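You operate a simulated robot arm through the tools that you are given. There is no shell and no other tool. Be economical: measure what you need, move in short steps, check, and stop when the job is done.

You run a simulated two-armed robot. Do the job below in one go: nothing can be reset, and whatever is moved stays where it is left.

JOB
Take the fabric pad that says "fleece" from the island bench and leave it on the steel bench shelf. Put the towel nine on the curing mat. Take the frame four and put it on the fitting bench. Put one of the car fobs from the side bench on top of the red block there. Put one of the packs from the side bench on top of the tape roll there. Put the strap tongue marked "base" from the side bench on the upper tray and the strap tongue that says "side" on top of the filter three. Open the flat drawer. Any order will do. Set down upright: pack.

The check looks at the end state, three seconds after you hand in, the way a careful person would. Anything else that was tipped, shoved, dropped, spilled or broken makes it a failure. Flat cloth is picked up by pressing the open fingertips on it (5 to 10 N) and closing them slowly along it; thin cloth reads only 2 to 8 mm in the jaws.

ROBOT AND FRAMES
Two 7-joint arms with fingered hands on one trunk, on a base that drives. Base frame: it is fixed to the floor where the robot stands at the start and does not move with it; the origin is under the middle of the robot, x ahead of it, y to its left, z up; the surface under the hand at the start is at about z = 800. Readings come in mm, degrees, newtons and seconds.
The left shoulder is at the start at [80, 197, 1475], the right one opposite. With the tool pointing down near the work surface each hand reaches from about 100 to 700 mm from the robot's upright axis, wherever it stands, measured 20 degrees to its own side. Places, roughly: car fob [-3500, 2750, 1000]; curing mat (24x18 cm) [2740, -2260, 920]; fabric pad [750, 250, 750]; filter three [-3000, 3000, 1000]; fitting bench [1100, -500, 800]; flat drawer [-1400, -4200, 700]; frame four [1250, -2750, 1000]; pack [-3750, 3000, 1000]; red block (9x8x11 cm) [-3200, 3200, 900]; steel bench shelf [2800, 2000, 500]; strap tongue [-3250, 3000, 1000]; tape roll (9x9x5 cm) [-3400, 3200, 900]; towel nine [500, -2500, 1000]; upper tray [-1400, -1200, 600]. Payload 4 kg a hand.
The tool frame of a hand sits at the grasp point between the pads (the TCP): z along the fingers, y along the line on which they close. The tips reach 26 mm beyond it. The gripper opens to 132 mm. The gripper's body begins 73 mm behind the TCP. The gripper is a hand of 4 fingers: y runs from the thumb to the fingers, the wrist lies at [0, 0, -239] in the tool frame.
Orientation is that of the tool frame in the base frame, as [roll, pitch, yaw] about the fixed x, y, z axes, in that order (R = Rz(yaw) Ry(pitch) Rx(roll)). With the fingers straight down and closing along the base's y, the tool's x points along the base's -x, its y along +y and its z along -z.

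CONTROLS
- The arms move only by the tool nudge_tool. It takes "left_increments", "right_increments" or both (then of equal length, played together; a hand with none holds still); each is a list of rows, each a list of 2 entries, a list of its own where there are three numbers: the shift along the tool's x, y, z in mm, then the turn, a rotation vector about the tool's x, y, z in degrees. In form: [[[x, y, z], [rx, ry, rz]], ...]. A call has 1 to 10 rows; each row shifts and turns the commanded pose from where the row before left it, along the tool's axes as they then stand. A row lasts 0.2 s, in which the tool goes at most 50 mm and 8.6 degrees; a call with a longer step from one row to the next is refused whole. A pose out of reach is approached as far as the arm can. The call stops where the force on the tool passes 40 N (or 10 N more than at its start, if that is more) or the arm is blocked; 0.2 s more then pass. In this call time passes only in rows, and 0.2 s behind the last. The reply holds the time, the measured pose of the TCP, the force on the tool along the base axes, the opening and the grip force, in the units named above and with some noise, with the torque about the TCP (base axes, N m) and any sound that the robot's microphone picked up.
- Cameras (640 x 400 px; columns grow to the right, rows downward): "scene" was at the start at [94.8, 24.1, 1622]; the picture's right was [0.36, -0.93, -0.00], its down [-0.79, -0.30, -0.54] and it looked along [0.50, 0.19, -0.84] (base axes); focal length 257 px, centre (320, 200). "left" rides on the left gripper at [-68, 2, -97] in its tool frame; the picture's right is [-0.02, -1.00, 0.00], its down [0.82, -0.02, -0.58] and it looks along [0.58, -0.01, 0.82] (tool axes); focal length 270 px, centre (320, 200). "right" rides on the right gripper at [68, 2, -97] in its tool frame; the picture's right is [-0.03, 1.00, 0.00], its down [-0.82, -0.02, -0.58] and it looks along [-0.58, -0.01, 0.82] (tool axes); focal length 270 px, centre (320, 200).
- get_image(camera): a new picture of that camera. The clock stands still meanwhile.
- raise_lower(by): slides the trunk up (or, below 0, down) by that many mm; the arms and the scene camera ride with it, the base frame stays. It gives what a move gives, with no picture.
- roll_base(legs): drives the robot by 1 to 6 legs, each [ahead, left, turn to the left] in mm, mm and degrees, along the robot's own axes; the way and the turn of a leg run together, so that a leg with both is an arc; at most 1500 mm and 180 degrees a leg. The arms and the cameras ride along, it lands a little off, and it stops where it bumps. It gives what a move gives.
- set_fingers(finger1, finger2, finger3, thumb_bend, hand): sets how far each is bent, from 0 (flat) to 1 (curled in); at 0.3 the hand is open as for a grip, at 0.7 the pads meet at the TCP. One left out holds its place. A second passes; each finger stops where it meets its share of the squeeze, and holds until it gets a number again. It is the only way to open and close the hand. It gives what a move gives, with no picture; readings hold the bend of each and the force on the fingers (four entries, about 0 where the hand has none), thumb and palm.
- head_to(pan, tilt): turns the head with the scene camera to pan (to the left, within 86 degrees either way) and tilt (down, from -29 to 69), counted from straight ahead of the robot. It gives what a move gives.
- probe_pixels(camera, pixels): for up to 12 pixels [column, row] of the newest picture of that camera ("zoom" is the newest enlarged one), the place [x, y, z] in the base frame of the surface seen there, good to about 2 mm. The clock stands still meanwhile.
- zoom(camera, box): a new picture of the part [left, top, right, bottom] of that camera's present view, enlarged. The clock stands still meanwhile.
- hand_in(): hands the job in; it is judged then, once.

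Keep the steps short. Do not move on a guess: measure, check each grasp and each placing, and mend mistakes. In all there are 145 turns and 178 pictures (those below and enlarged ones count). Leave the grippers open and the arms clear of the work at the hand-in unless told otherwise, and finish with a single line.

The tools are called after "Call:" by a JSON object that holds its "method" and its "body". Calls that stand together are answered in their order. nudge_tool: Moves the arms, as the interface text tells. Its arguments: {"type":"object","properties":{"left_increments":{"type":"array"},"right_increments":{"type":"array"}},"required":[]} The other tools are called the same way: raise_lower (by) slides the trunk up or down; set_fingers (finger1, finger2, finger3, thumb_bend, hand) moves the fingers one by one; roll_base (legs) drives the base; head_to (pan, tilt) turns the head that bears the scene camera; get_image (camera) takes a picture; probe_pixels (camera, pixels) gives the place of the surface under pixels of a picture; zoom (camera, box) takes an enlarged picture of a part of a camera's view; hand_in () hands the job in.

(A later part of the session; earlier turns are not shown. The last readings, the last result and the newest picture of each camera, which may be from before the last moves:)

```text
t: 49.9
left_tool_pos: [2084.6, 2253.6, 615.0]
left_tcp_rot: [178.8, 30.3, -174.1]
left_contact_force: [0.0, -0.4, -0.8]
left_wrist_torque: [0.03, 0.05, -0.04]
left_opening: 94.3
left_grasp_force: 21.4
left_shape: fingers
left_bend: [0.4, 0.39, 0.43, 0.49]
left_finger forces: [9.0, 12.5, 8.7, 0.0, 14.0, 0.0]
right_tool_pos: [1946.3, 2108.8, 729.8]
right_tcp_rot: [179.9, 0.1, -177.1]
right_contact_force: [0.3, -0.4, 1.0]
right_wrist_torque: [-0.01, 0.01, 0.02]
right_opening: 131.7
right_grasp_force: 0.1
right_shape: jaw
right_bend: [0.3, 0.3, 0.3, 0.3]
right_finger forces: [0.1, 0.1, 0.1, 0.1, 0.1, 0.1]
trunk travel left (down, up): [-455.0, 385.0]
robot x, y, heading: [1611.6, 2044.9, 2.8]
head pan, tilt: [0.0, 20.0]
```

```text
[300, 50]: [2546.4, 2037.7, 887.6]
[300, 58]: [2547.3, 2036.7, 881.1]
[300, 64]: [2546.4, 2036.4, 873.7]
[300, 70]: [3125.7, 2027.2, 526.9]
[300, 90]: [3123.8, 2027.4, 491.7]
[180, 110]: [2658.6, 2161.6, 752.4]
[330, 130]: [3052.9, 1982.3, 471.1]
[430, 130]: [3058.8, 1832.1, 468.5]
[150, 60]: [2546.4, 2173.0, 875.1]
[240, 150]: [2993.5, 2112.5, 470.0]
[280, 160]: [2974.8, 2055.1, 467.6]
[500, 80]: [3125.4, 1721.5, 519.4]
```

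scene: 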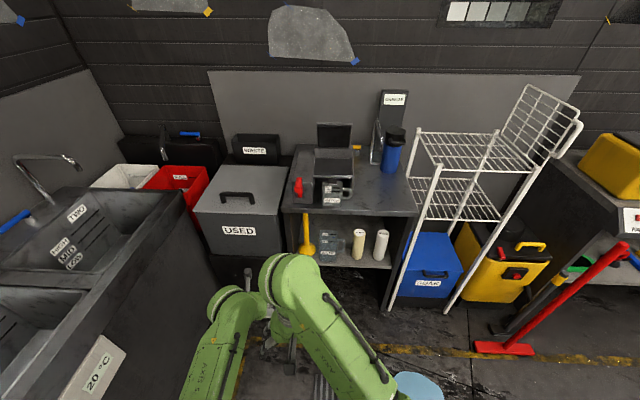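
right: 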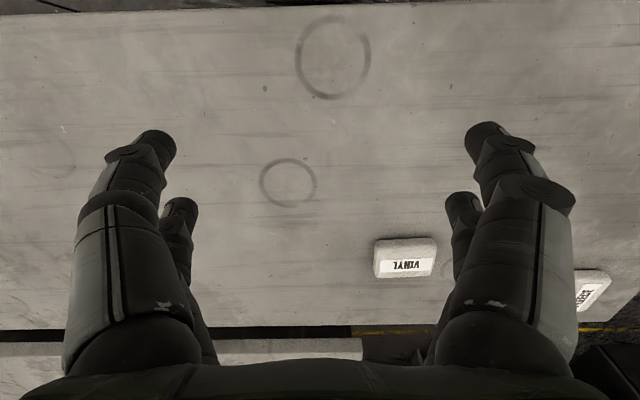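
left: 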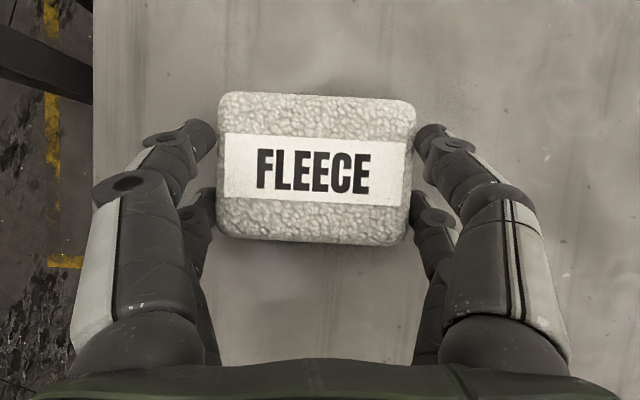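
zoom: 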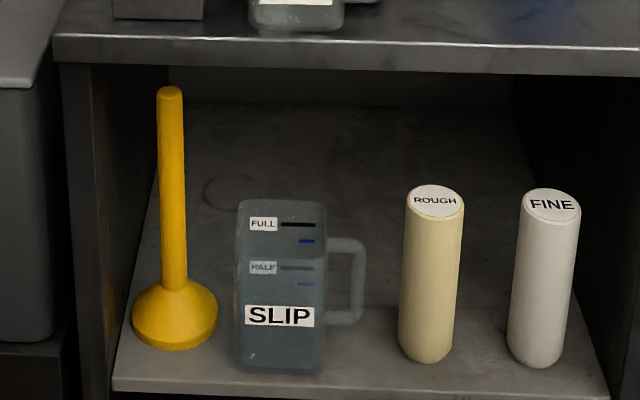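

The underside is at z≈870, so the gap above the items is about 200 mm, and the shelf runs back to x≈3120. I'll drive to about (1990,2040) with a slight right turn. The hand will still be in front of the shelf.

Call:
{"method": "roll_base", "body": {"legs": [[0, 0, -10], [370, 60, 0]]}}

```text
t: 52.9
left_tool_pos: [2484.7, 2187.4, 614.1]
left_tcp_rot: [178.8, 30.2, 176.4]
left_contact_force: [0.7, -1.0, -0.7]
left_wrist_torque: [-0.01, -0.02, -0.02]
left_opening: 94.4
left_grasp_force: 21.3
left_shape: fingers
left_bend: [0.4, 0.39, 0.43, 0.49]
left_finger forces: [8.9, 12.4, 8.6, 0.0, 13.9, 0.1]
right_tool_pos: [2323.2, 2066.1, 730.3]
right_tcp_rot: [179.9, 0.2, 173.2]
right_contact_force: [0.1, 0.6, -0.4]
right_wrist_torque: [0.03, 0.02, 0.01]
right_opening: 132.0
right_grasp_force: 0.0
right_shape: jaw
right_bend: [0.3, 0.3, 0.3, 0.3]
right_finger forces: [0.0, 0.0, 0.0, 0.0, 0.1, 0.0]
trunk travel left (down, up): [-455.0, 385.0]
robot x, y, heading: [1980.8, 2058.8, -6.8]
head pan, tilt: [0.0, 20.0]
```

The right hand would get in the way, so I'll move it 250 mm to the right. Meanwhile I'll raise the left hand to z≈765 and bring it to y≈2010.

Call:
{"method": "nudge_tool", "body": {"left_increments": [[[-14, -29, -21], [0, 0, 0]], [[-14, -29, -21], [0, 0, 0]], [[-14, -29, -21], [0, 0, 0]], [[-14, -29, -21], [0, 0, 0]], [[-14, -29, -21], [0, 0, 0]], [[-14, -29, -21], [0, 0, 0]]], "right_increments": [[[0, -42, 0], [0, 0, 0]], [[0, -42, 0], [0, 0, 0]], [[0, -42, 0], [0, 0, 0]], [[0, -42, 0], [0, 0, 0]], [[0, -42, 0], [0, 0, 0]], [[0, -42, 0], [0, 0, 0]]]}}

Call:
{"method": "nudge_tool", "body": {"left_increments": [[[0, 0, 0], [0.5, -6, 0]], [[0, 0, 0], [0.5, -6, 0]], [[0, 0, 0], [0, -6, 0]], [[0, 0, 0], [0, -6, 0]], [[0, 0, 0], [0, -6, 0]]]}}

```text
t: 54.3
left_tool_pos: [2482.2, 2009.7, 760.9]
left_tcp_rot: [178.7, 30.3, 176.2]
left_contact_force: [0.5, 0.4, -0.8]
left_wrist_torque: [-0.01, -0.02, 0.0]
left_opening: 94.0
left_grasp_force: 21.1
left_shape: fingers
left_bend: [0.4, 0.39, 0.43, 0.49]
left_finger forces: [7.9, 12.7, 8.3, 0.0, 13.3, 0.0]
right_tool_pos: [2295.9, 1816.3, 720.3]
right_tcp_rot: [179.8, 0.1, 173.3]
right_contact_force: [-0.4, -0.7, 0.3]
right_wrist_torque: [0.0, 0.0, 0.04]
right_opening: 131.8
right_grasp_force: 0.1
right_shape: jaw
right_bend: [0.3, 0.3, 0.3, 0.3]
right_finger forces: [0.2, 0.0, 0.0, 0.0, 0.0, 0.0]
right hand out of reach, approached as far as the arm can: row 1, 3
trunk travel left (down, up): [-455.0, 385.0]
robot x, y, heading: [1980.3, 2062.4, -6.4]
head pan, tilt: [0.0, 20.0]
```

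```text
t: 55.5
left_tool_pos: [2484.4, 2009.8, 761.9]
left_tcp_rot: [179.5, 60.4, 175.8]
left_contact_force: [-0.1, 0.4, -0.4]
left_wrist_torque: [0.0, 0.0, 0.01]
left_opening: 59.3
left_grasp_force: 14.7
left_shape: fingers
left_bend: [0.52, 0.39, 0.43, 0.53]
left_finger forces: [0.6, 14.0, 7.8, 0.0, 6.7, 0.1]
right_tool_pos: [2296.3, 1818.7, 719.9]
right_tcp_rot: [179.9, 0.2, 173.2]
right_contact_force: [-0.2, -0.8, 0.2]
right_wrist_torque: [-0.02, -0.01, 0.0]
right_opening: 132.2
right_grasp_force: 0.0
right_shape: jaw
right_bend: [0.3, 0.3, 0.3, 0.3]
right_finger forces: [0.0, 0.1, 0.1, 0.1, 0.1, 0.0]
trunk travel left (down, up): [-455.0, 385.0]
robot x, y, heading: [1980.5, 2059.3, -6.8]
head pan, tilt: [0.0, 20.0]
```

The grip reading changed: finger 1 has bent further in and lost its load. I'll check the pad right away.

Call:
{"method": "get_image", "body": {"camera": "left"}}

```text
152 pictures are left
```

left: 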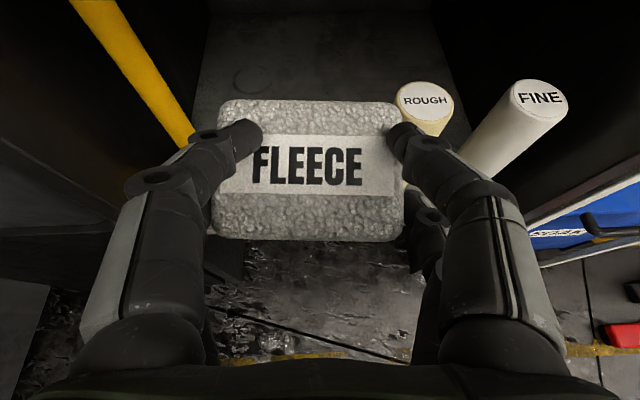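

Finger 1 slipped up over the pad's edge, but fingers 2 and 3 and the thumb still hold it (14 N). I'll tilt very gently to about 84°, so hand and camera fit through the gap, and lower to z≈742.

Call:
{"method": "nudge_tool", "body": {"left_increments": [[[1, 0, 0], [0, -3, 0]], [[2, 0, 0], [0, -3, 0]], [[2, 0, 0], [0, -3, 0]], [[3, 0, 0], [0, -3, 0]], [[3, 0, 0], [0, -3, 0]], [[3, 0, 0], [0, -3, 0]], [[3, 0, 0], [0, -3, 0]], [[3, 0, 0], [0, -3, 0]]]}}

Call:
{"method": "get_image", "body": {"camera": "left"}}

```text
t: 57.3
left_tool_pos: [2478.0, 2010.6, 744.1]
left_tcp_rot: [178.4, 83.2, 174.6]
left_contact_force: [0.3, 0.0, -0.3]
left_wrist_torque: [0.02, 0.0, -0.01]
left_opening: 58.9
left_grasp_force: 14.0
left_shape: fingers
left_bend: [0.52, 0.39, 0.43, 0.53]
left_finger forces: [0.1, 14.0, 7.8, 0.0, 6.2, 0.0]
right_tool_pos: [2296.2, 1816.4, 719.1]
right_tcp_rot: [180.0, 0.1, 173.4]
right_contact_force: [-0.3, -0.7, -0.5]
right_wrist_torque: [0.0, 0.0, 0.02]
right_opening: 131.9
right_grasp_force: 0.0
right_shape: jaw
right_bend: [0.3, 0.3, 0.3, 0.3]
right_finger forces: [0.1, 0.2, 0.1, 0.0, 0.1, 0.0]
trunk travel left (down, up): [-455.0, 385.0]
robot x, y, heading: [1982.8, 2060.7, -6.5]
head pan, tilt: [0.0, 20.0]
```

```text
151 pictures are left
```

left: 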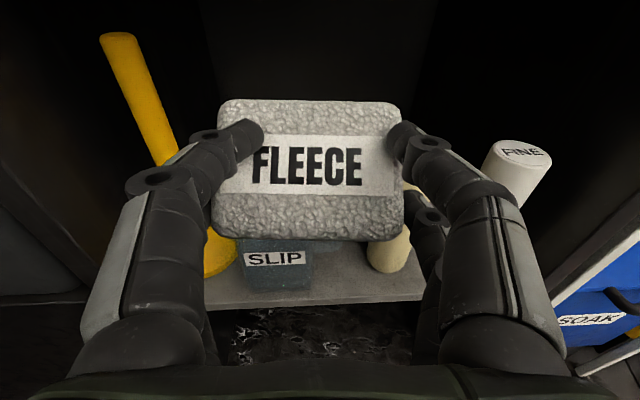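

Stable. The hand at z=744 fits the gap, so I'll drive forward 150 mm to put it through above the items.

Call:
{"method": "roll_base", "body": {"legs": [[150, 0, 0]]}}

Call:
{"method": "get_image", "body": {"camera": "left"}}

Call:
{"method": "get_image", "body": {"camera": "scene"}}

```text
t: 58.7
left_tool_pos: [2628.5, 1993.9, 741.9]
left_tcp_rot: [177.8, 83.1, 174.0]
left_contact_force: [0.0, 0.5, -1.3]
left_wrist_torque: [0.0, 0.01, 0.05]
left_opening: 59.1
left_grasp_force: 13.9
left_shape: fingers
left_bend: [0.52, 0.39, 0.43, 0.53]
left_finger forces: [0.1, 13.9, 7.8, 0.0, 6.3, 0.0]
right_tool_pos: [2447.4, 1798.9, 718.5]
right_tcp_rot: [179.9, 0.0, 173.4]
right_contact_force: [-0.5, -0.9, 0.1]
right_wrist_torque: [0.01, 0.02, 0.01]
right_opening: 132.0
right_grasp_force: 0.2
right_shape: jaw
right_bend: [0.3, 0.3, 0.3, 0.3]
right_finger forces: [0.0, 0.0, 0.0, 0.0, 0.1, 0.0]
trunk travel left (down, up): [-455.0, 385.0]
robot x, y, heading: [2131.7, 2041.4, -6.7]
head pan, tilt: [0.0, 20.0]
```

```text
150 pictures are left
```

left: 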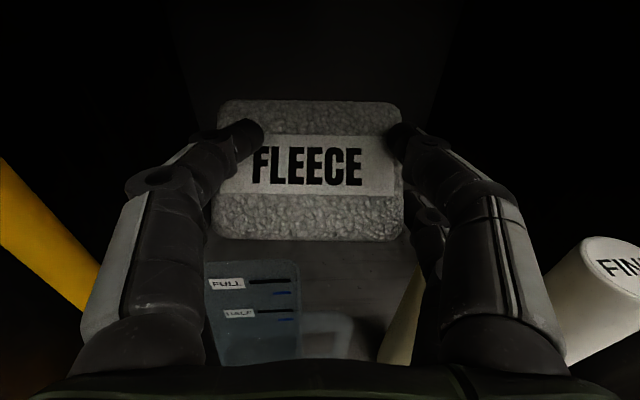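

```text
149 pictures are left
```

scene: 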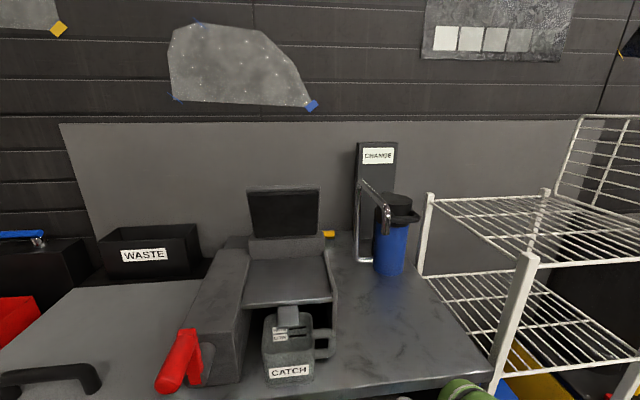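

There's room all round. I'll creep the base forward another 60 mm so that the forearm stays level, then extend the hand 165 mm further in.

Call:
{"method": "roll_base", "body": {"legs": [[60, 0, 0]]}}

Call:
{"method": "nudge_tool", "body": {"left_increments": [[[-4, 0, 33], [0, 0, 0]], [[-5, 0, 33], [0, 0, 0]], [[-5, 0, 33], [0, 0, 0]], [[-5, 0, 33], [0, 0, 0]], [[-5, 0, 33], [0, 0, 0]]]}}

```text
t: 59.7
left_tool_pos: [2689.9, 1986.9, 741.1]
left_tcp_rot: [177.7, 83.0, 174.0]
left_contact_force: [0.7, 0.6, -1.0]
left_wrist_torque: [0.03, 0.0, -0.01]
left_opening: 59.1
left_grasp_force: 13.8
left_shape: fingers
left_bend: [0.52, 0.39, 0.43, 0.53]
left_finger forces: [0.0, 14.0, 7.8, 0.0, 6.3, 0.0]
right_tool_pos: [2507.8, 1791.6, 719.0]
right_tcp_rot: [179.9, 0.1, 173.3]
right_contact_force: [0.1, -0.4, -0.1]
right_wrist_torque: [-0.01, 0.0, 0.02]
right_opening: 132.3
right_grasp_force: 0.0
right_shape: jaw
right_bend: [0.3, 0.3, 0.3, 0.3]
right_finger forces: [0.1, 0.1, 0.0, 0.0, 0.0, 0.0]
trunk travel left (down, up): [-455.0, 385.0]
robot x, y, heading: [2189.1, 2036.2, -6.6]
head pan, tilt: [0.0, 20.0]
```

```text
t: 60.9
left_tool_pos: [2854.4, 1975.5, 745.5]
left_tcp_rot: [177.6, 83.1, 173.9]
left_contact_force: [0.3, -0.1, -0.6]
left_wrist_torque: [0.02, 0.03, 0.02]
left_opening: 59.0
left_grasp_force: 13.5
left_shape: fingers
left_bend: [0.52, 0.39, 0.43, 0.53]
left_finger forces: [0.1, 13.7, 7.8, 0.0, 6.1, 0.0]
right_tool_pos: [2507.3, 1791.8, 718.0]
right_tcp_rot: [179.9, 0.1, 173.3]
right_contact_force: [0.0, -0.7, -0.1]
right_wrist_torque: [0.0, -0.05, -0.01]
right_opening: 131.7
right_grasp_force: 0.1
right_shape: jaw
right_bend: [0.3, 0.3, 0.3, 0.3]
right_finger forces: [0.0, 0.1, 0.0, 0.0, 0.1, 0.0]
trunk travel left (down, up): [-455.0, 385.0]
robot x, y, heading: [2192.0, 2035.0, -6.5]
head pan, tilt: [0.0, 20.0]
```

TCP at x=2854, clear of everything. I'll start swinging the hand down behind the items in half-size steps.

Call:
{"method": "nudge_tool", "body": {"left_increments": [[[17.7, 0, 6.8], [0, -3.95, 0]], [[17.2, 0, 6.9], [0, 3.95, 0]]]}}

```text
t: 61.5
left_tool_pos: [2866.6, 1972.8, 709.7]
left_tcp_rot: [178.0, 83.1, 174.2]
left_contact_force: [-0.4, -0.5, -0.7]
left_wrist_torque: [0.04, 0.01, 0.0]
left_opening: 58.9
left_grasp_force: 13.8
left_shape: fingers
left_bend: [0.52, 0.39, 0.43, 0.53]
left_finger forces: [0.0, 13.8, 7.8, 0.0, 6.1, 0.0]
right_tool_pos: [2505.0, 1792.6, 719.4]
right_tcp_rot: [179.9, 0.3, 173.2]
right_contact_force: [0.8, -0.1, -0.3]
right_wrist_torque: [0.02, 0.0, 0.05]
right_opening: 131.8
right_grasp_force: 0.1
right_shape: jaw
right_bend: [0.3, 0.3, 0.3, 0.3]
right_finger forces: [0.1, 0.0, 0.0, 0.0, 0.0, 0.0]
trunk travel left (down, up): [-455.0, 385.0]
robot x, y, heading: [2190.8, 2034.7, -6.9]
head pan, tilt: [0.0, 20.0]
```

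My second turn had the sign wrong, so I moved down 36 mm without any net turn. It's still clear. Now I'll swing down with positive turns.

Call:
{"method": "nudge_tool", "body": {"left_increments": [[[15.5, 0, 5.8], [0, 3.95, 0]], [[15.3, 0, 5.7], [0, 3.95, 0]], [[14.7, 0, 5.6], [0, 3.95, 0]], [[14.5, 0, 5.5], [0, 3.95, 0]], [[13.8, 0, 5.3], [0, 3.95, 0]], [[13.5, 0, 5.2], [0, 3.95, 0]], [[13, 0, 4.8], [0, 3.95, 0]], [[12.7, 0, 4.8], [0, 3.95, 0]]]}}

Call:
{"method": "get_image", "body": {"camera": "left"}}

```text
t: 63.3
left_tool_pos: [2866.3, 1975.0, 590.3]
left_tcp_rot: [179.7, 51.4, 176.0]
left_contact_force: [1.6, -0.3, -0.5]
left_wrist_torque: [0.02, -0.02, 0.0]
left_opening: 58.6
left_grasp_force: 13.8
left_shape: fingers
left_bend: [0.52, 0.39, 0.43, 0.53]
left_finger forces: [0.0, 13.6, 7.8, 0.1, 6.1, 0.0]
right_tool_pos: [2506.3, 1792.9, 718.4]
right_tcp_rot: [179.9, 0.2, 173.3]
right_contact_force: [0.2, -0.1, 0.6]
right_wrist_torque: [0.04, 0.0, 0.0]
right_opening: 131.6
right_grasp_force: 0.0
right_shape: jaw
right_bend: [0.3, 0.3, 0.3, 0.3]
right_finger forces: [0.0, 0.0, 0.0, 0.0, 0.0, 0.0]
trunk travel left (down, up): [-455.0, 385.0]
robot x, y, heading: [2189.2, 2038.7, -6.8]
head pan, tilt: [0.0, 20.0]
```

```text
148 pictures are left
```

left: 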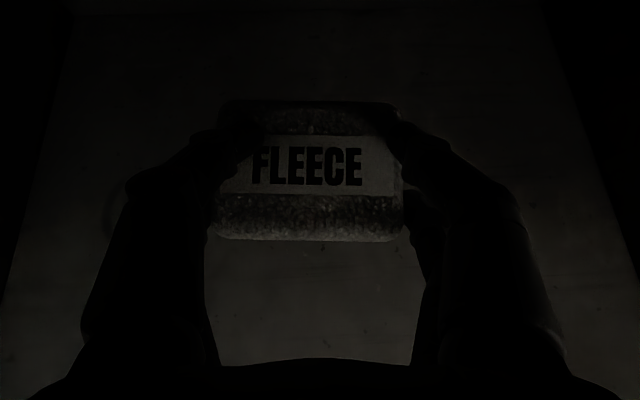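

Dark in there, but it's fine and the pad is still held. I'll continue the swing to about 28° from vertical.

Call:
{"method": "nudge_tool", "body": {"left_increments": [[[12, 0, 4.2], [0, 3.95, 0]], [[12, 0, 4.2], [0, 3.95, 0]], [[11.4, 0, 3.6], [0, 3.95, 0]], [[11.3, 0, 3.6], [0, 3.95, 0]], [[10.8, 0, 2.9], [0, 3.95, 0]], [[10.7, 0, 2.9], [0, 3.95, 0]]]}}

```text
t: 64.7
left_tool_pos: [2829.3, 1976.5, 531.2]
left_tcp_rot: [179.7, 27.7, 176.1]
left_contact_force: [-0.8, 0.4, -0.9]
left_wrist_torque: [-0.01, 0.03, -0.04]
left_opening: 58.8
left_grasp_force: 13.6
left_shape: fingers
left_bend: [0.52, 0.39, 0.43, 0.53]
left_finger forces: [0.0, 13.6, 7.7, 0.0, 6.0, 0.1]
right_tool_pos: [2507.1, 1792.3, 719.5]
right_tcp_rot: [179.9, 0.1, 173.4]
right_contact_force: [-0.6, 0.0, 0.3]
right_wrist_torque: [0.02, 0.02, -0.03]
right_opening: 132.0
right_grasp_force: 0.0
right_shape: jaw
right_bend: [0.3, 0.3, 0.3, 0.3]
right_finger forces: [0.0, 0.0, 0.1, 0.0, 0.0, 0.0]
trunk travel left (down, up): [-455.0, 385.0]
robot x, y, heading: [2191.0, 2035.2, -6.8]
head pan, tilt: [0.0, 20.0]
```

Now small straight-down steps until the pad touches the shelf.

Call:
{"method": "nudge_tool", "body": {"left_increments": [[[2.1, 0, 4], [0, 0, 0]], [[2.1, 0, 4], [0, 0, 0]], [[1.9, 0, 3.5], [0, 0, 0]], [[1.4, 0, 2.6], [0, 0, 0]]]}}

Call:
{"method": "zoom", "body": {"camera": "left", "box": [160, 70, 460, 260]}}

Call:
{"method": "probe_pixels", "body": {"camera": "left", "pixels": [[310, 210], [310, 235], [310, 115], [240, 300], [390, 300], [310, 60]]}}

```text
t: 65.7
left_tool_pos: [2829.9, 1976.1, 524.1]
left_tcp_rot: [179.8, 28.5, 176.2]
left_contact_force: [-11.7, 1.7, 34.2]
left_wrist_torque: [1.38, -0.97, 0.54]
left_opening: 58.9
left_grasp_force: 30.8
left_shape: fingers
left_bend: [0.59, 0.39, 0.43, 0.54]
left_finger forces: [35.0, 12.8, 8.0, 0.1, 6.5, 0.0]
right_tool_pos: [2503.5, 1793.3, 722.2]
right_tcp_rot: [179.9, 0.4, 173.3]
right_contact_force: [0.2, 0.3, 0.2]
right_wrist_torque: [-0.01, 0.03, 0.01]
right_opening: 131.7
right_grasp_force: 0.0
right_shape: jaw
right_bend: [0.3, 0.3, 0.3, 0.3]
right_finger forces: [0.0, 0.0, 0.0, 0.1, 0.1, 0.0]
trunk travel left (down, up): [-455.0, 385.0]
robot x, y, heading: [2192.4, 2039.1, -6.8]
head pan, tilt: [0.0, 20.0]
```

```text
2.11 times, centred on (310, 165) of left
```

zoom: 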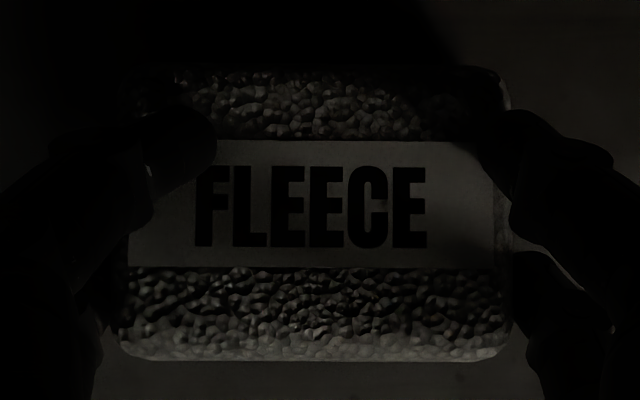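

```text
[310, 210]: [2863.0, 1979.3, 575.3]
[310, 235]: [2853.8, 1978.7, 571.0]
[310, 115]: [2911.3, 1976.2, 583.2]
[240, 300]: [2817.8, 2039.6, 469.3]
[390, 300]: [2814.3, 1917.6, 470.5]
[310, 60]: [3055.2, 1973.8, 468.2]
```

The pad is on the shelf at 34 N, so I'll ease up 5 mm and open the fingers.

Call:
{"method": "nudge_tool", "body": {"left_increments": [[[-2.4, 0, -4.5], [0, 0, 0]]]}}

Call:
{"method": "set_fingers", "body": {"hand": "left", "finger1": 0.3, "finger2": 0.3, "finger3": 0.3, "thumb_bend": 0.3}}

Call:
{"method": "get_image", "body": {"camera": "left"}}

Call:
{"method": "probe_pixels", "body": {"camera": "left", "pixels": [[310, 210], [310, 235], [310, 115], [240, 180], [390, 180]]}}

```text
t: 66.1
left_tool_pos: [2829.4, 1976.1, 523.1]
left_tcp_rot: [179.9, 28.1, 176.1]
left_contact_force: [-2.2, -2.7, 22.6]
left_wrist_torque: [0.91, -0.99, 0.08]
left_opening: 59.1
left_grasp_force: 30.4
left_shape: fingers
left_bend: [0.59, 0.39, 0.43, 0.54]
left_finger forces: [31.7, 11.9, 9.0, 0.1, 7.7, 0.0]
right_tool_pos: [2503.7, 1791.4, 720.3]
right_tcp_rot: [179.9, 0.5, 173.2]
right_contact_force: [0.2, 0.0, -0.7]
right_wrist_torque: [-0.03, 0.0, 0.02]
right_opening: 132.0
right_grasp_force: 0.1
right_shape: jaw
right_bend: [0.3, 0.3, 0.3, 0.3]
right_finger forces: [0.0, 0.1, 0.0, 0.0, 0.0, 0.0]
trunk travel left (down, up): [-455.0, 385.0]
robot x, y, heading: [2189.8, 2034.7, -6.6]
head pan, tilt: [0.0, 20.0]
```

```text
t: 67.1
left_tool_pos: [2829.9, 1977.9, 519.6]
left_tcp_rot: [179.8, 27.8, 176.0]
left_contact_force: [0.4, 1.4, -0.8]
left_wrist_torque: [-0.01, -0.01, -0.02]
left_opening: 132.3
left_grasp_force: 0.1
left_shape: fingers
left_bend: [0.3, 0.3, 0.3, 0.3]
left_finger forces: [0.0, 0.1, 0.1, 0.0, 0.0, 0.0]
right_tool_pos: [2505.8, 1792.9, 718.1]
right_tcp_rot: [180.0, 0.1, 173.3]
right_contact_force: [-0.5, -0.7, -0.4]
right_wrist_torque: [-0.02, 0.01, 0.01]
right_opening: 132.0
right_grasp_force: 0.1
right_shape: jaw
right_bend: [0.3, 0.3, 0.3, 0.3]
right_finger forces: [0.1, 0.0, 0.0, 0.0, 0.0, 0.1]
trunk travel left (down, up): [-455.0, 385.0]
robot x, y, heading: [2188.6, 2037.2, -7.0]
head pan, tilt: [0.0, 20.0]
```

```text
146 pictures are left
```

left: 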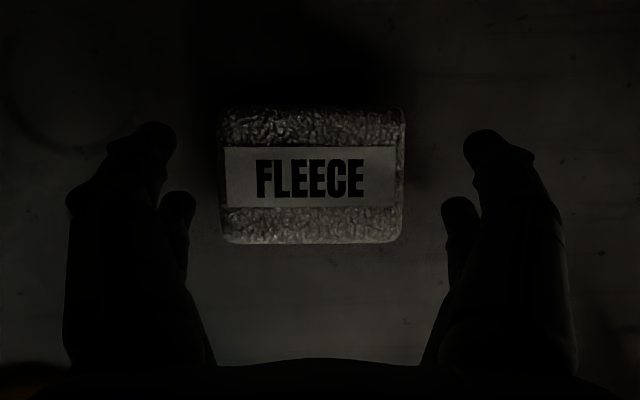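

```text
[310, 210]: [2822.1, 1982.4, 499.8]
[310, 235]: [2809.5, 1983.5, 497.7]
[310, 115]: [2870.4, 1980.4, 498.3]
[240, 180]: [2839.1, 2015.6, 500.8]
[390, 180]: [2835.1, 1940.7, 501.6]
```

The pad lies flat on the shelf at (2838,1982), top z=500. I'll withdraw by reversing the swing.

Call:
{"method": "nudge_tool", "body": {"left_increments": [[[-4, 0, -7], [0, 0, 0]], [[-10.7, 0, -5.3], [0, -3.95, 0]], [[-10.9, 0, -5.6], [0, -3.95, 0]], [[-11.3, 0, -6], [0, -3.95, 0]], [[-11.6, 0, -6.3], [0, -3.95, 0]], [[-12, 0, -6.6], [0, -3.95, 0]], [[-12.4, 0, -6.9], [0, -3.95, 0]], [[-12.8, 0, -7.2], [0, -3.95, 0]], [[-13.2, 0, -7.4], [0, -3.95, 0]], [[-13.7, 0, -7.7], [0, -3.95, 0]]]}}

Call:
{"method": "nudge_tool", "body": {"left_increments": [[[-14.2, 0, -7.8], [0, -3.95, 0]], [[-14.6, 0, -8], [0, -3.95, 0]], [[-15.1, 0, -8], [0, -3.95, 0]], [[-15.6, 0, -8], [0, -3.95, 0]], [[-16, 0, -8], [0, -3.95, 0]]]}}

```text
t: 69.3
left_tool_pos: [2865.7, 1974.0, 645.0]
left_tcp_rot: [179.3, 63.4, 175.7]
left_contact_force: [0.6, -0.2, 0.2]
left_wrist_torque: [0.01, -0.01, 0.0]
left_opening: 132.6
left_grasp_force: 0.1
left_shape: fingers
left_bend: [0.3, 0.3, 0.3, 0.3]
left_finger forces: [0.1, 0.1, 0.0, 0.1, 0.1, 0.0]
right_tool_pos: [2505.5, 1792.1, 720.5]
right_tcp_rot: [179.9, 0.1, 173.3]
right_contact_force: [-0.1, 0.2, -0.3]
right_wrist_torque: [0.0, 0.02, 0.03]
right_opening: 132.0
right_grasp_force: 0.0
right_shape: jaw
right_bend: [0.3, 0.3, 0.3, 0.3]
right_finger forces: [0.1, 0.0, 0.0, 0.0, 0.0, 0.0]
trunk travel left (down, up): [-455.0, 385.0]
robot x, y, heading: [2194.3, 2038.9, -6.7]
head pan, tilt: [0.0, 20.0]
```

```text
t: 70.5
left_tool_pos: [2852.0, 1976.8, 728.1]
left_tcp_rot: [177.6, 83.2, 173.9]
left_contact_force: [0.6, 0.3, -0.2]
left_wrist_torque: [0.0, 0.02, 0.01]
left_opening: 132.7
left_grasp_force: 0.1
left_shape: fingers
left_bend: [0.3, 0.3, 0.3, 0.3]
left_finger forces: [0.1, 0.1, 0.0, 0.0, 0.1, 0.0]
right_tool_pos: [2505.5, 1793.4, 718.5]
right_tcp_rot: [179.8, 0.2, 173.3]
right_contact_force: [-0.1, 0.4, -0.3]
right_wrist_torque: [0.03, 0.02, -0.03]
right_opening: 132.0
right_grasp_force: 0.0
right_shape: jaw
right_bend: [0.3, 0.3, 0.3, 0.3]
right_finger forces: [0.0, 0.0, 0.1, 0.0, 0.0, 0.0]
trunk travel left (down, up): [-455.0, 385.0]
robot x, y, heading: [2190.6, 2035.0, -6.8]
head pan, tilt: [0.0, 20.0]
```

I'll raise the hand slightly and back the base straight out 480 mm, then look at the shelf for a check.

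Call:
{"method": "nudge_tool", "body": {"left_increments": [[[-15, 0, 0], [0, 0, 0]]]}}

Call:
{"method": "roll_base", "body": {"legs": [[-480, 0, 0]]}}

Call:
{"method": "head_to", "body": {"pan": 5, "tilt": 35}}

Call:
{"method": "get_image", "body": {"camera": "scene"}}

```text
t: 70.9
left_tool_pos: [2855.1, 1975.3, 742.8]
left_tcp_rot: [177.5, 83.1, 173.9]
left_contact_force: [-0.1, 0.9, -0.5]
left_wrist_torque: [0.04, 0.0, 0.01]
left_opening: 132.6
left_grasp_force: 0.0
left_shape: fingers
left_bend: [0.3, 0.3, 0.3, 0.3]
left_finger forces: [0.0, 0.0, 0.0, 0.1, 0.0, 0.0]
right_tool_pos: [2505.9, 1792.8, 719.3]
right_tcp_rot: [179.9, 0.2, 173.3]
right_contact_force: [-0.3, -0.1, 0.4]
right_wrist_torque: [0.01, 0.02, -0.03]
right_opening: 131.9
right_grasp_force: 0.0
right_shape: jaw
right_bend: [0.3, 0.3, 0.3, 0.3]
right_finger forces: [0.1, 0.1, 0.1, 0.0, 0.1, 0.0]
trunk travel left (down, up): [-455.0, 385.0]
robot x, y, heading: [2190.6, 2034.9, -7.0]
head pan, tilt: [0.0, 20.0]
```

```text
t: 73.7
left_tool_pos: [2373.9, 2033.8, 742.2]
left_tcp_rot: [177.8, 83.1, 174.3]
left_contact_force: [-0.7, 0.2, -0.1]
left_wrist_torque: [-0.01, -0.01, -0.03]
left_opening: 132.4
left_grasp_force: 0.2
left_shape: fingers
left_bend: [0.3, 0.3, 0.3, 0.3]
left_finger forces: [0.1, 0.1, 0.1, 0.0, 0.1, 0.1]
right_tool_pos: [2026.1, 1850.0, 719.5]
right_tcp_rot: [179.9, 0.2, 173.4]
right_contact_force: [-0.2, -0.5, -0.1]
right_wrist_torque: [0.0, -0.01, 0.02]
right_opening: 131.8
right_grasp_force: 0.0
right_shape: jaw
right_bend: [0.3, 0.3, 0.3, 0.3]
right_finger forces: [0.1, 0.0, 0.0, 0.0, 0.0, 0.1]
trunk travel left (down, up): [-455.0, 385.0]
robot x, y, heading: [1708.3, 2089.7, -6.5]
head pan, tilt: [0.0, 20.0]
```

```text
t: 74.5
left_tool_pos: [2372.8, 2033.2, 742.2]
left_tcp_rot: [177.8, 83.2, 174.3]
left_contact_force: [0.1, 0.6, -0.2]
left_wrist_torque: [0.0, 0.01, 0.01]
left_opening: 132.5
left_grasp_force: 0.0
left_shape: fingers
left_bend: [0.3, 0.3, 0.3, 0.3]
left_finger forces: [0.1, 0.1, 0.0, 0.0, 0.0, 0.0]
right_tool_pos: [2027.1, 1850.1, 719.4]
right_tcp_rot: [179.9, 0.3, 173.5]
right_contact_force: [-0.9, 0.6, -0.8]
right_wrist_torque: [0.0, -0.01, -0.03]
right_opening: 131.8
right_grasp_force: 0.0
right_shape: jaw
right_bend: [0.3, 0.3, 0.3, 0.3]
right_finger forces: [0.0, 0.1, 0.1, 0.0, 0.0, 0.1]
trunk travel left (down, up): [-455.0, 385.0]
robot x, y, heading: [1712.6, 2088.8, -6.5]
head pan, tilt: [5.0, 35.0]
```

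```text
145 pictures are left
```

scene: 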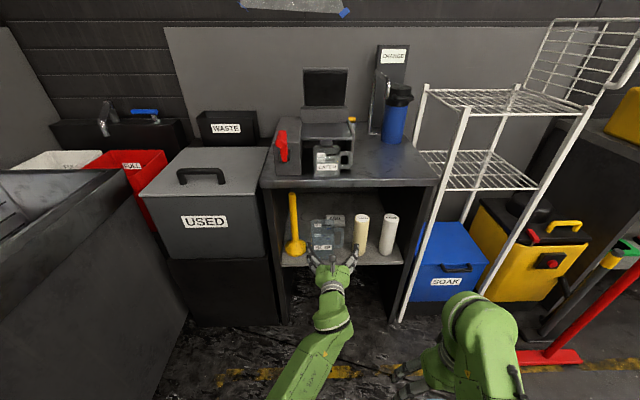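

The fleece pad's label shows behind the jug and every item stands untouched: that part is done. I'll bring the left hand back to pointing down, raise the trunk, and turn to face −x.

Call:
{"method": "nudge_tool", "body": {"left_increments": [[[0, 15, -20], [0, 8.3, 0]], [[0, 15, -20], [0, 8.3, 0]], [[0, 15, -20], [0, 8.3, 0]], [[0, 15, -20], [0, 8.3, 0]], [[0, 15, -20], [0, 8.3, 0]], [[0, 15, -20], [0, 8.3, 0]], [[0, 15, -20], [0, 8.3, 0]], [[0, 15, -20], [0, 8.3, 0]], [[0, 15, -20], [0, 8.3, 0]], [[0, 15, 0], [0, 7, 0]]]}}

Call:
{"method": "roll_base", "body": {"legs": [[-500, 0, 0], [0, 0, 180]]}}

Call:
{"method": "raise_lower", "body": {"by": 325}}

Call:
{"method": "head_to", "body": {"pan": 0, "tilt": 20}}

Call:
{"method": "get_image", "body": {"camera": "scene"}}

```text
t: 76.7
left_tool_pos: [2274.9, 2191.9, 838.9]
left_tcp_rot: [179.6, 1.4, 176.4]
left_contact_force: [-0.5, -0.5, 0.2]
left_wrist_torque: [-0.01, -0.02, 0.0]
left_opening: 132.6
left_grasp_force: 0.1
left_shape: fingers
left_bend: [0.3, 0.3, 0.3, 0.3]
left_finger forces: [0.1, 0.0, 0.0, 0.0, 0.1, 0.1]
left hand out of reach, approached as far as the arm can: row 9, 10
right_tool_pos: [2026.0, 1850.0, 718.2]
right_tcp_rot: [179.9, 0.1, 173.4]
right_contact_force: [0.0, 0.3, -0.6]
right_wrist_torque: [-0.02, -0.02, 0.0]
right_opening: 131.9
right_grasp_force: 0.1
right_shape: jaw
right_bend: [0.3, 0.3, 0.3, 0.3]
right_finger forces: [0.0, 0.1, 0.1, 0.0, 0.0, 0.1]
trunk travel left (down, up): [-455.0, 385.0]
robot x, y, heading: [1713.0, 2089.2, -6.2]
head pan, tilt: [5.0, 35.0]
```

```text
t: 87.0
left_tool_pos: [641.8, 2053.4, 840.4]
left_tcp_rot: [179.7, 1.3, -4.1]
left_contact_force: [0.8, -0.4, 0.6]
left_wrist_torque: [0.01, 0.01, -0.01]
left_opening: 132.4
left_grasp_force: 0.1
left_shape: fingers
left_bend: [0.3, 0.3, 0.3, 0.3]
left_finger forces: [0.0, 0.1, 0.0, 0.0, 0.0, 0.1]
right_tool_pos: [893.1, 2391.0, 719.5]
right_tcp_rot: [179.9, 0.2, -7.1]
right_contact_force: [-1.5, 0.4, 0.2]
right_wrist_torque: [0.0, 0.03, 0.01]
right_opening: 132.1
right_grasp_force: 0.0
right_shape: jaw
right_bend: [0.3, 0.3, 0.3, 0.3]
right_finger forces: [0.0, 0.0, 0.1, 0.0, 0.0, 0.0]
trunk travel left (down, up): [-455.0, 385.0]
robot x, y, heading: [1208.4, 2151.2, 172.6]
head pan, tilt: [5.0, 35.0]
```

```text
t: 90.2
left_tool_pos: [641.5, 2051.9, 1163.4]
left_tcp_rot: [179.7, 1.4, -4.0]
left_contact_force: [0.1, 0.0, -0.2]
left_wrist_torque: [-0.01, 0.01, -0.01]
left_opening: 132.5
left_grasp_force: 0.1
left_shape: fingers
left_bend: [0.3, 0.3, 0.3, 0.3]
left_finger forces: [0.0, 0.0, 0.0, 0.0, 0.0, 0.0]
right_tool_pos: [892.8, 2392.5, 1043.0]
right_tcp_rot: [179.9, 0.2, -7.1]
right_contact_force: [-0.1, -0.4, 0.7]
right_wrist_torque: [0.03, 0.0, 0.01]
right_opening: 131.9
right_grasp_force: 0.0
right_shape: jaw
right_bend: [0.3, 0.3, 0.3, 0.3]
right_finger forces: [0.0, 0.0, 0.1, 0.1, 0.0, 0.0]
trunk travel left (down, up): [-780.0, 60.0]
robot x, y, heading: [1210.5, 2146.3, 172.7]
head pan, tilt: [5.0, 35.0]
```

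```text
t: 91.0
left_tool_pos: [641.1, 2052.7, 1164.1]
left_tcp_rot: [179.7, 1.4, -4.1]
left_contact_force: [-0.4, 0.1, 0.4]
left_wrist_torque: [0.03, -0.02, 0.01]
left_opening: 132.7
left_grasp_force: 0.1
left_shape: fingers
left_bend: [0.3, 0.3, 0.3, 0.3]
left_finger forces: [0.0, 0.0, 0.0, 0.0, 0.0, 0.0]
right_tool_pos: [892.3, 2391.5, 1043.6]
right_tcp_rot: [179.9, 0.2, -7.1]
right_contact_force: [-0.1, 0.3, -0.7]
right_wrist_torque: [-0.03, -0.01, -0.02]
right_opening: 132.0
right_grasp_force: 0.0
right_shape: jaw
right_bend: [0.3, 0.3, 0.3, 0.3]
right_finger forces: [0.2, 0.1, 0.0, 0.0, 0.0, 0.0]
trunk travel left (down, up): [-780.0, 60.0]
robot x, y, heading: [1206.3, 2146.8, 172.9]
head pan, tilt: [0.0, 20.0]
```

```text
144 pictures are left
```

scene: 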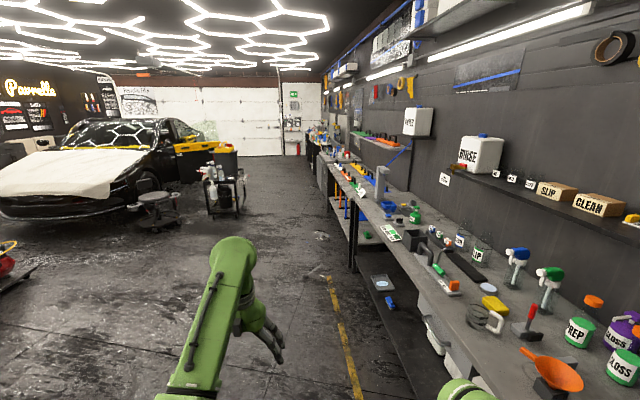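

The aisle along the wall bench is clear. I'll measure the bench edge, the trolley and that bit on the floor at (318,272).

Call:
{"method": "probe_pixels", "body": {"camera": "scene", "pixels": [[318, 272], [322, 235], [235, 210], [212, 212], [350, 265], [332, 200], [380, 280], [313, 165], [300, 158], [270, 200]]}}

Call:
{"method": "zoom", "body": {"camera": "scene", "box": [280, 80, 440, 180]}}

```text
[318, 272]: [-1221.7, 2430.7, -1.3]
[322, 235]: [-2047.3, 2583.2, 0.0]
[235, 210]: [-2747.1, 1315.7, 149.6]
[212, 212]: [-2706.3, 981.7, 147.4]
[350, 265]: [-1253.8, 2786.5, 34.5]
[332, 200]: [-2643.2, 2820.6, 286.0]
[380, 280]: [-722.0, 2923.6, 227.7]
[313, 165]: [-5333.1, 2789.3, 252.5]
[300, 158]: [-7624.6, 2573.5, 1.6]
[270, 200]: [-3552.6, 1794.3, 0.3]
```

```text
4.00 times, centred on (360, 130) of scene
```

zoom: 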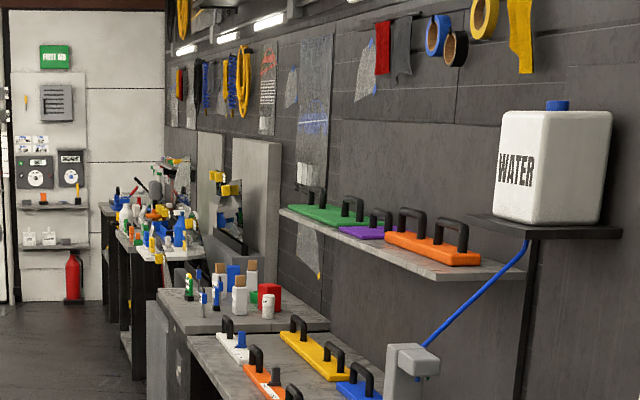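

The side bench with the red block is further down, its front edge at y≈2800. I'll drive along y≈2150 to x≈−3300 and face the wall.

Call:
{"method": "roll_base", "body": {"legs": [[0, 0, 7.1], [1500, 0, 0], [1500, 0, 0], [1500, 0, 0], [0, 0, -90]]}}

Call:
{"method": "head_to", "body": {"pan": 0, "tilt": 40}}

Call:
{"method": "get_image", "body": {"camera": "scene"}}

```text
t: 116.6
left_tool_pos: [-3477.1, 2536.1, 1164.4]
left_tcp_rot: [179.7, 1.3, -81.3]
left_contact_force: [0.4, -0.4, -0.3]
left_wrist_torque: [0.01, 0.0, 0.0]
left_opening: 132.4
left_grasp_force: 0.0
left_shape: fingers
left_bend: [0.3, 0.3, 0.3, 0.3]
left_finger forces: [0.1, 0.0, 0.1, 0.0, 0.1, 0.0]
right_tool_pos: [-3090.5, 2366.4, 1044.0]
right_tcp_rot: [179.8, 0.2, -84.3]
right_contact_force: [0.0, 0.9, 0.5]
right_wrist_torque: [-0.06, 0.0, 0.01]
right_opening: 131.8
right_grasp_force: 0.1
right_shape: jaw
right_bend: [0.3, 0.3, 0.3, 0.3]
right_finger forces: [0.1, 0.0, 0.1, 0.0, 0.1, 0.1]
trunk travel left (down, up): [-780.0, 60.0]
robot x, y, heading: [-3260.9, 2009.4, 95.8]
head pan, tilt: [0.0, 20.0]
```

```text
t: 117.5
left_tool_pos: [-3475.6, 2535.9, 1163.5]
left_tcp_rot: [179.7, 1.4, -81.4]
left_contact_force: [0.0, 1.2, 0.6]
left_wrist_torque: [0.01, -0.03, -0.03]
left_opening: 132.4
left_grasp_force: 0.1
left_shape: fingers
left_bend: [0.3, 0.3, 0.3, 0.3]
left_finger forces: [0.1, 0.1, 0.0, 0.0, 0.0, 0.1]
right_tool_pos: [-3089.7, 2365.9, 1044.1]
right_tcp_rot: [179.9, 0.1, -84.3]
right_contact_force: [1.1, 0.0, -0.6]
right_wrist_torque: [0.02, -0.02, -0.01]
right_opening: 131.9
right_grasp_force: 0.1
right_shape: jaw
right_bend: [0.3, 0.3, 0.3, 0.3]
right_finger forces: [0.1, 0.1, 0.0, 0.1, 0.1, 0.1]
trunk travel left (down, up): [-780.0, 60.0]
robot x, y, heading: [-3260.0, 2005.4, 95.7]
head pan, tilt: [0.0, 40.0]
```

```text
142 pictures are left
```

scene: 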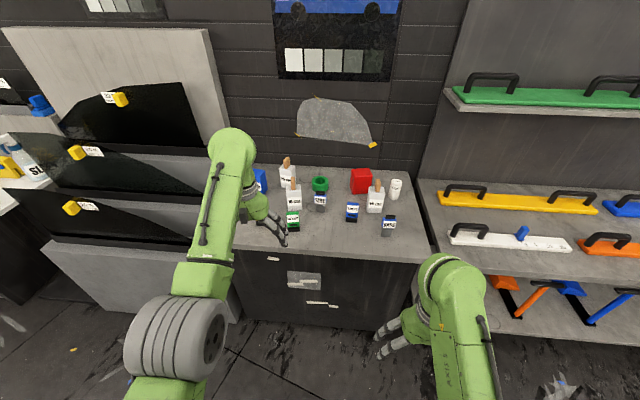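

Here's the side bench. I'll zoom in on the items.

Call:
{"method": "zoom", "body": {"camera": "scene", "box": [240, 145, 420, 257]}}

Call:
{"method": "probe_pixels", "body": {"camera": "zoom", "pixels": [[290, 235], [425, 130], [282, 150], [400, 240], [485, 190], [555, 140], [530, 280], [190, 260], [180, 195], [160, 100], [75, 135], [400, 330]]}}

```text
3.56 times, centred on (330, 201) of scene
```

zoom: 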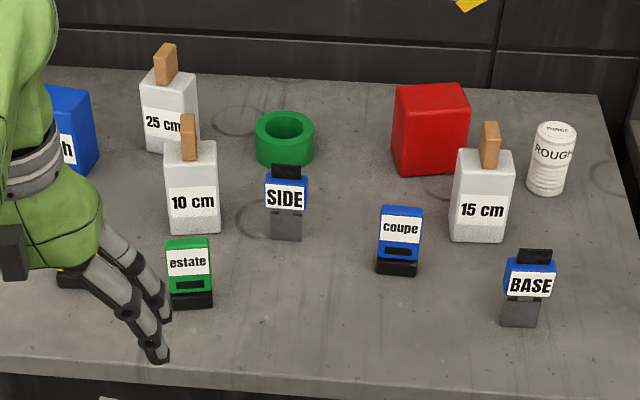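

```text
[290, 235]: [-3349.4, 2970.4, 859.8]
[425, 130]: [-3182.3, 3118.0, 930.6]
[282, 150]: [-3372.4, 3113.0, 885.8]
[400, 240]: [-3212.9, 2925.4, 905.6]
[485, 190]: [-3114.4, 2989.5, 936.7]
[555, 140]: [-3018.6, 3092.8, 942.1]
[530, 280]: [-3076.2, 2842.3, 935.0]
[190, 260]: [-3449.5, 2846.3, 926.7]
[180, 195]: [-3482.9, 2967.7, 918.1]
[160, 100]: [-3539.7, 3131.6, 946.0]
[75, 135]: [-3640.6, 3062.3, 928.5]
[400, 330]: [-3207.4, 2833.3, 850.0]
```

The left arm hides some of it. I'll pull the left hand back and to the left, then look again.

Call:
{"method": "nudge_tool", "body": {"left_increments": [[[30, 30, 15], [0, 0, 0]], [[30, 30, 15], [0, 0, 0]], [[30, 30, 15], [0, 0, 0]], [[30, 30, 15], [0, 0, 0]], [[30, 30, 15], [0, 0, 0]], [[30, 30, 15], [0, 0, 0]]]}}

Call:
{"method": "zoom", "body": {"camera": "scene", "box": [170, 130, 420, 260]}}

Call:
{"method": "zoom", "body": {"camera": "scene", "box": [340, 155, 420, 205]}}

```text
t: 118.8
left_tool_pos: [-3632.5, 2362.9, 1042.5]
left_tcp_rot: [179.8, 1.4, -81.4]
left_contact_force: [-1.0, 1.1, 0.8]
left_wrist_torque: [0.04, 0.0, 0.01]
left_opening: 132.3
left_grasp_force: 0.0
left_shape: fingers
left_bend: [0.3, 0.3, 0.3, 0.3]
left_finger forces: [0.0, 0.0, 0.0, 0.0, 0.0, 0.1]
left hand out of reach, approached as far as the arm can: row 1, 2, 3
right_tool_pos: [-3089.2, 2364.3, 1045.3]
right_tcp_rot: [179.9, 0.3, -84.4]
right_contact_force: [0.5, 0.1, 0.2]
right_wrist_torque: [-0.02, 0.03, -0.02]
right_opening: 131.9
right_grasp_force: 0.0
right_shape: jaw
right_bend: [0.3, 0.3, 0.3, 0.3]
right_finger forces: [0.1, 0.0, 0.1, 0.1, 0.1, 0.1]
trunk travel left (down, up): [-780.0, 60.0]
robot x, y, heading: [-3258.4, 2004.2, 95.6]
head pan, tilt: [0.0, 40.0]
```

```text
2.56 times, centred on (295, 195) of scene
```

zoom: 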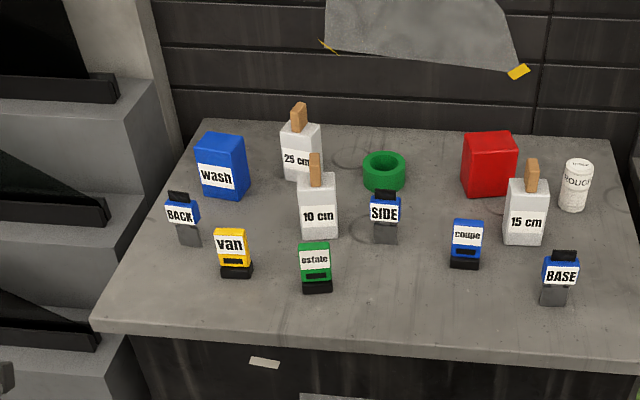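

```text
8.00 times, centred on (380, 180) of scene
```

zoom: 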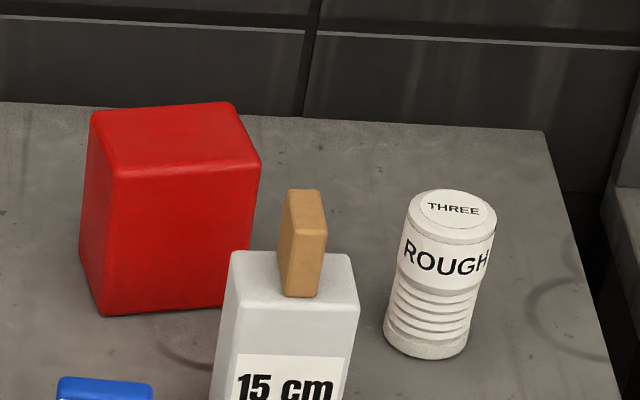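

The filter's top reads THREE. I'll look closer at the white "cm" items and the blue "wash" box to tell which are the packs.

Call:
{"method": "zoom", "body": {"camera": "scene", "box": [225, 160, 305, 215]}}

Call:
{"method": "zoom", "body": {"camera": "scene", "box": [270, 165, 350, 250]}}

Call:
{"method": "head_to", "body": {"pan": 45, "tilt": 25}}

Call:
{"method": "get_image", "body": {"camera": "scene"}}

```text
7.27 times, centred on (265, 188) of scene
```

zoom: 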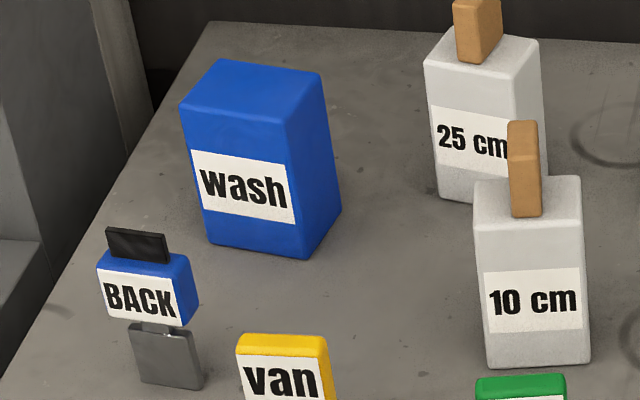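

```text
4.71 times, centred on (310, 208) of scene
```

zoom: 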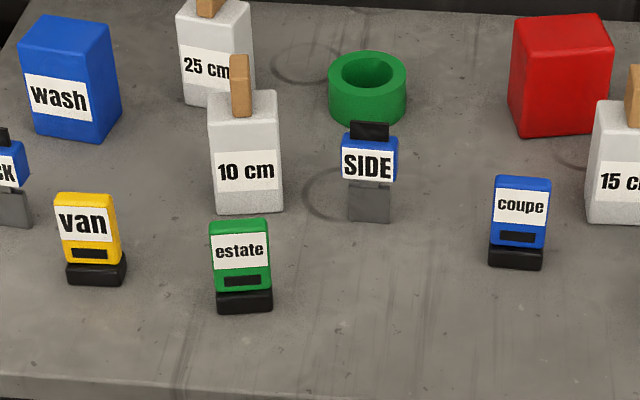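

```text
t: 120.0
left_tool_pos: [-3632.3, 2365.1, 1042.3]
left_tcp_rot: [179.6, 1.3, -81.3]
left_contact_force: [-0.1, 0.1, -0.3]
left_wrist_torque: [0.05, 0.01, -0.03]
left_opening: 132.5
left_grasp_force: 0.1
left_shape: fingers
left_bend: [0.3, 0.3, 0.3, 0.3]
left_finger forces: [0.1, 0.0, 0.0, 0.1, 0.0, 0.0]
right_tool_pos: [-3091.0, 2365.8, 1043.1]
right_tcp_rot: [179.9, 0.1, -84.3]
right_contact_force: [-0.5, -0.6, -0.2]
right_wrist_torque: [-0.01, 0.01, -0.02]
right_opening: 131.6
right_grasp_force: 0.1
right_shape: jaw
right_bend: [0.3, 0.3, 0.3, 0.3]
right_finger forces: [0.0, 0.0, 0.0, 0.1, 0.0, 0.0]
trunk travel left (down, up): [-780.0, 60.0]
robot x, y, heading: [-3260.1, 2008.3, 95.8]
head pan, tilt: [45.0, 25.0]
```

```text
136 pictures are left
```

scene: 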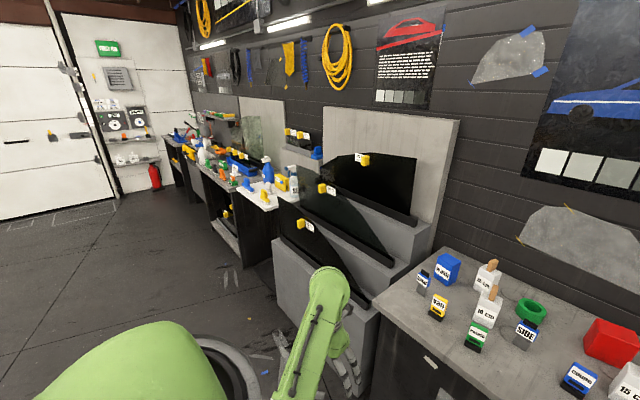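

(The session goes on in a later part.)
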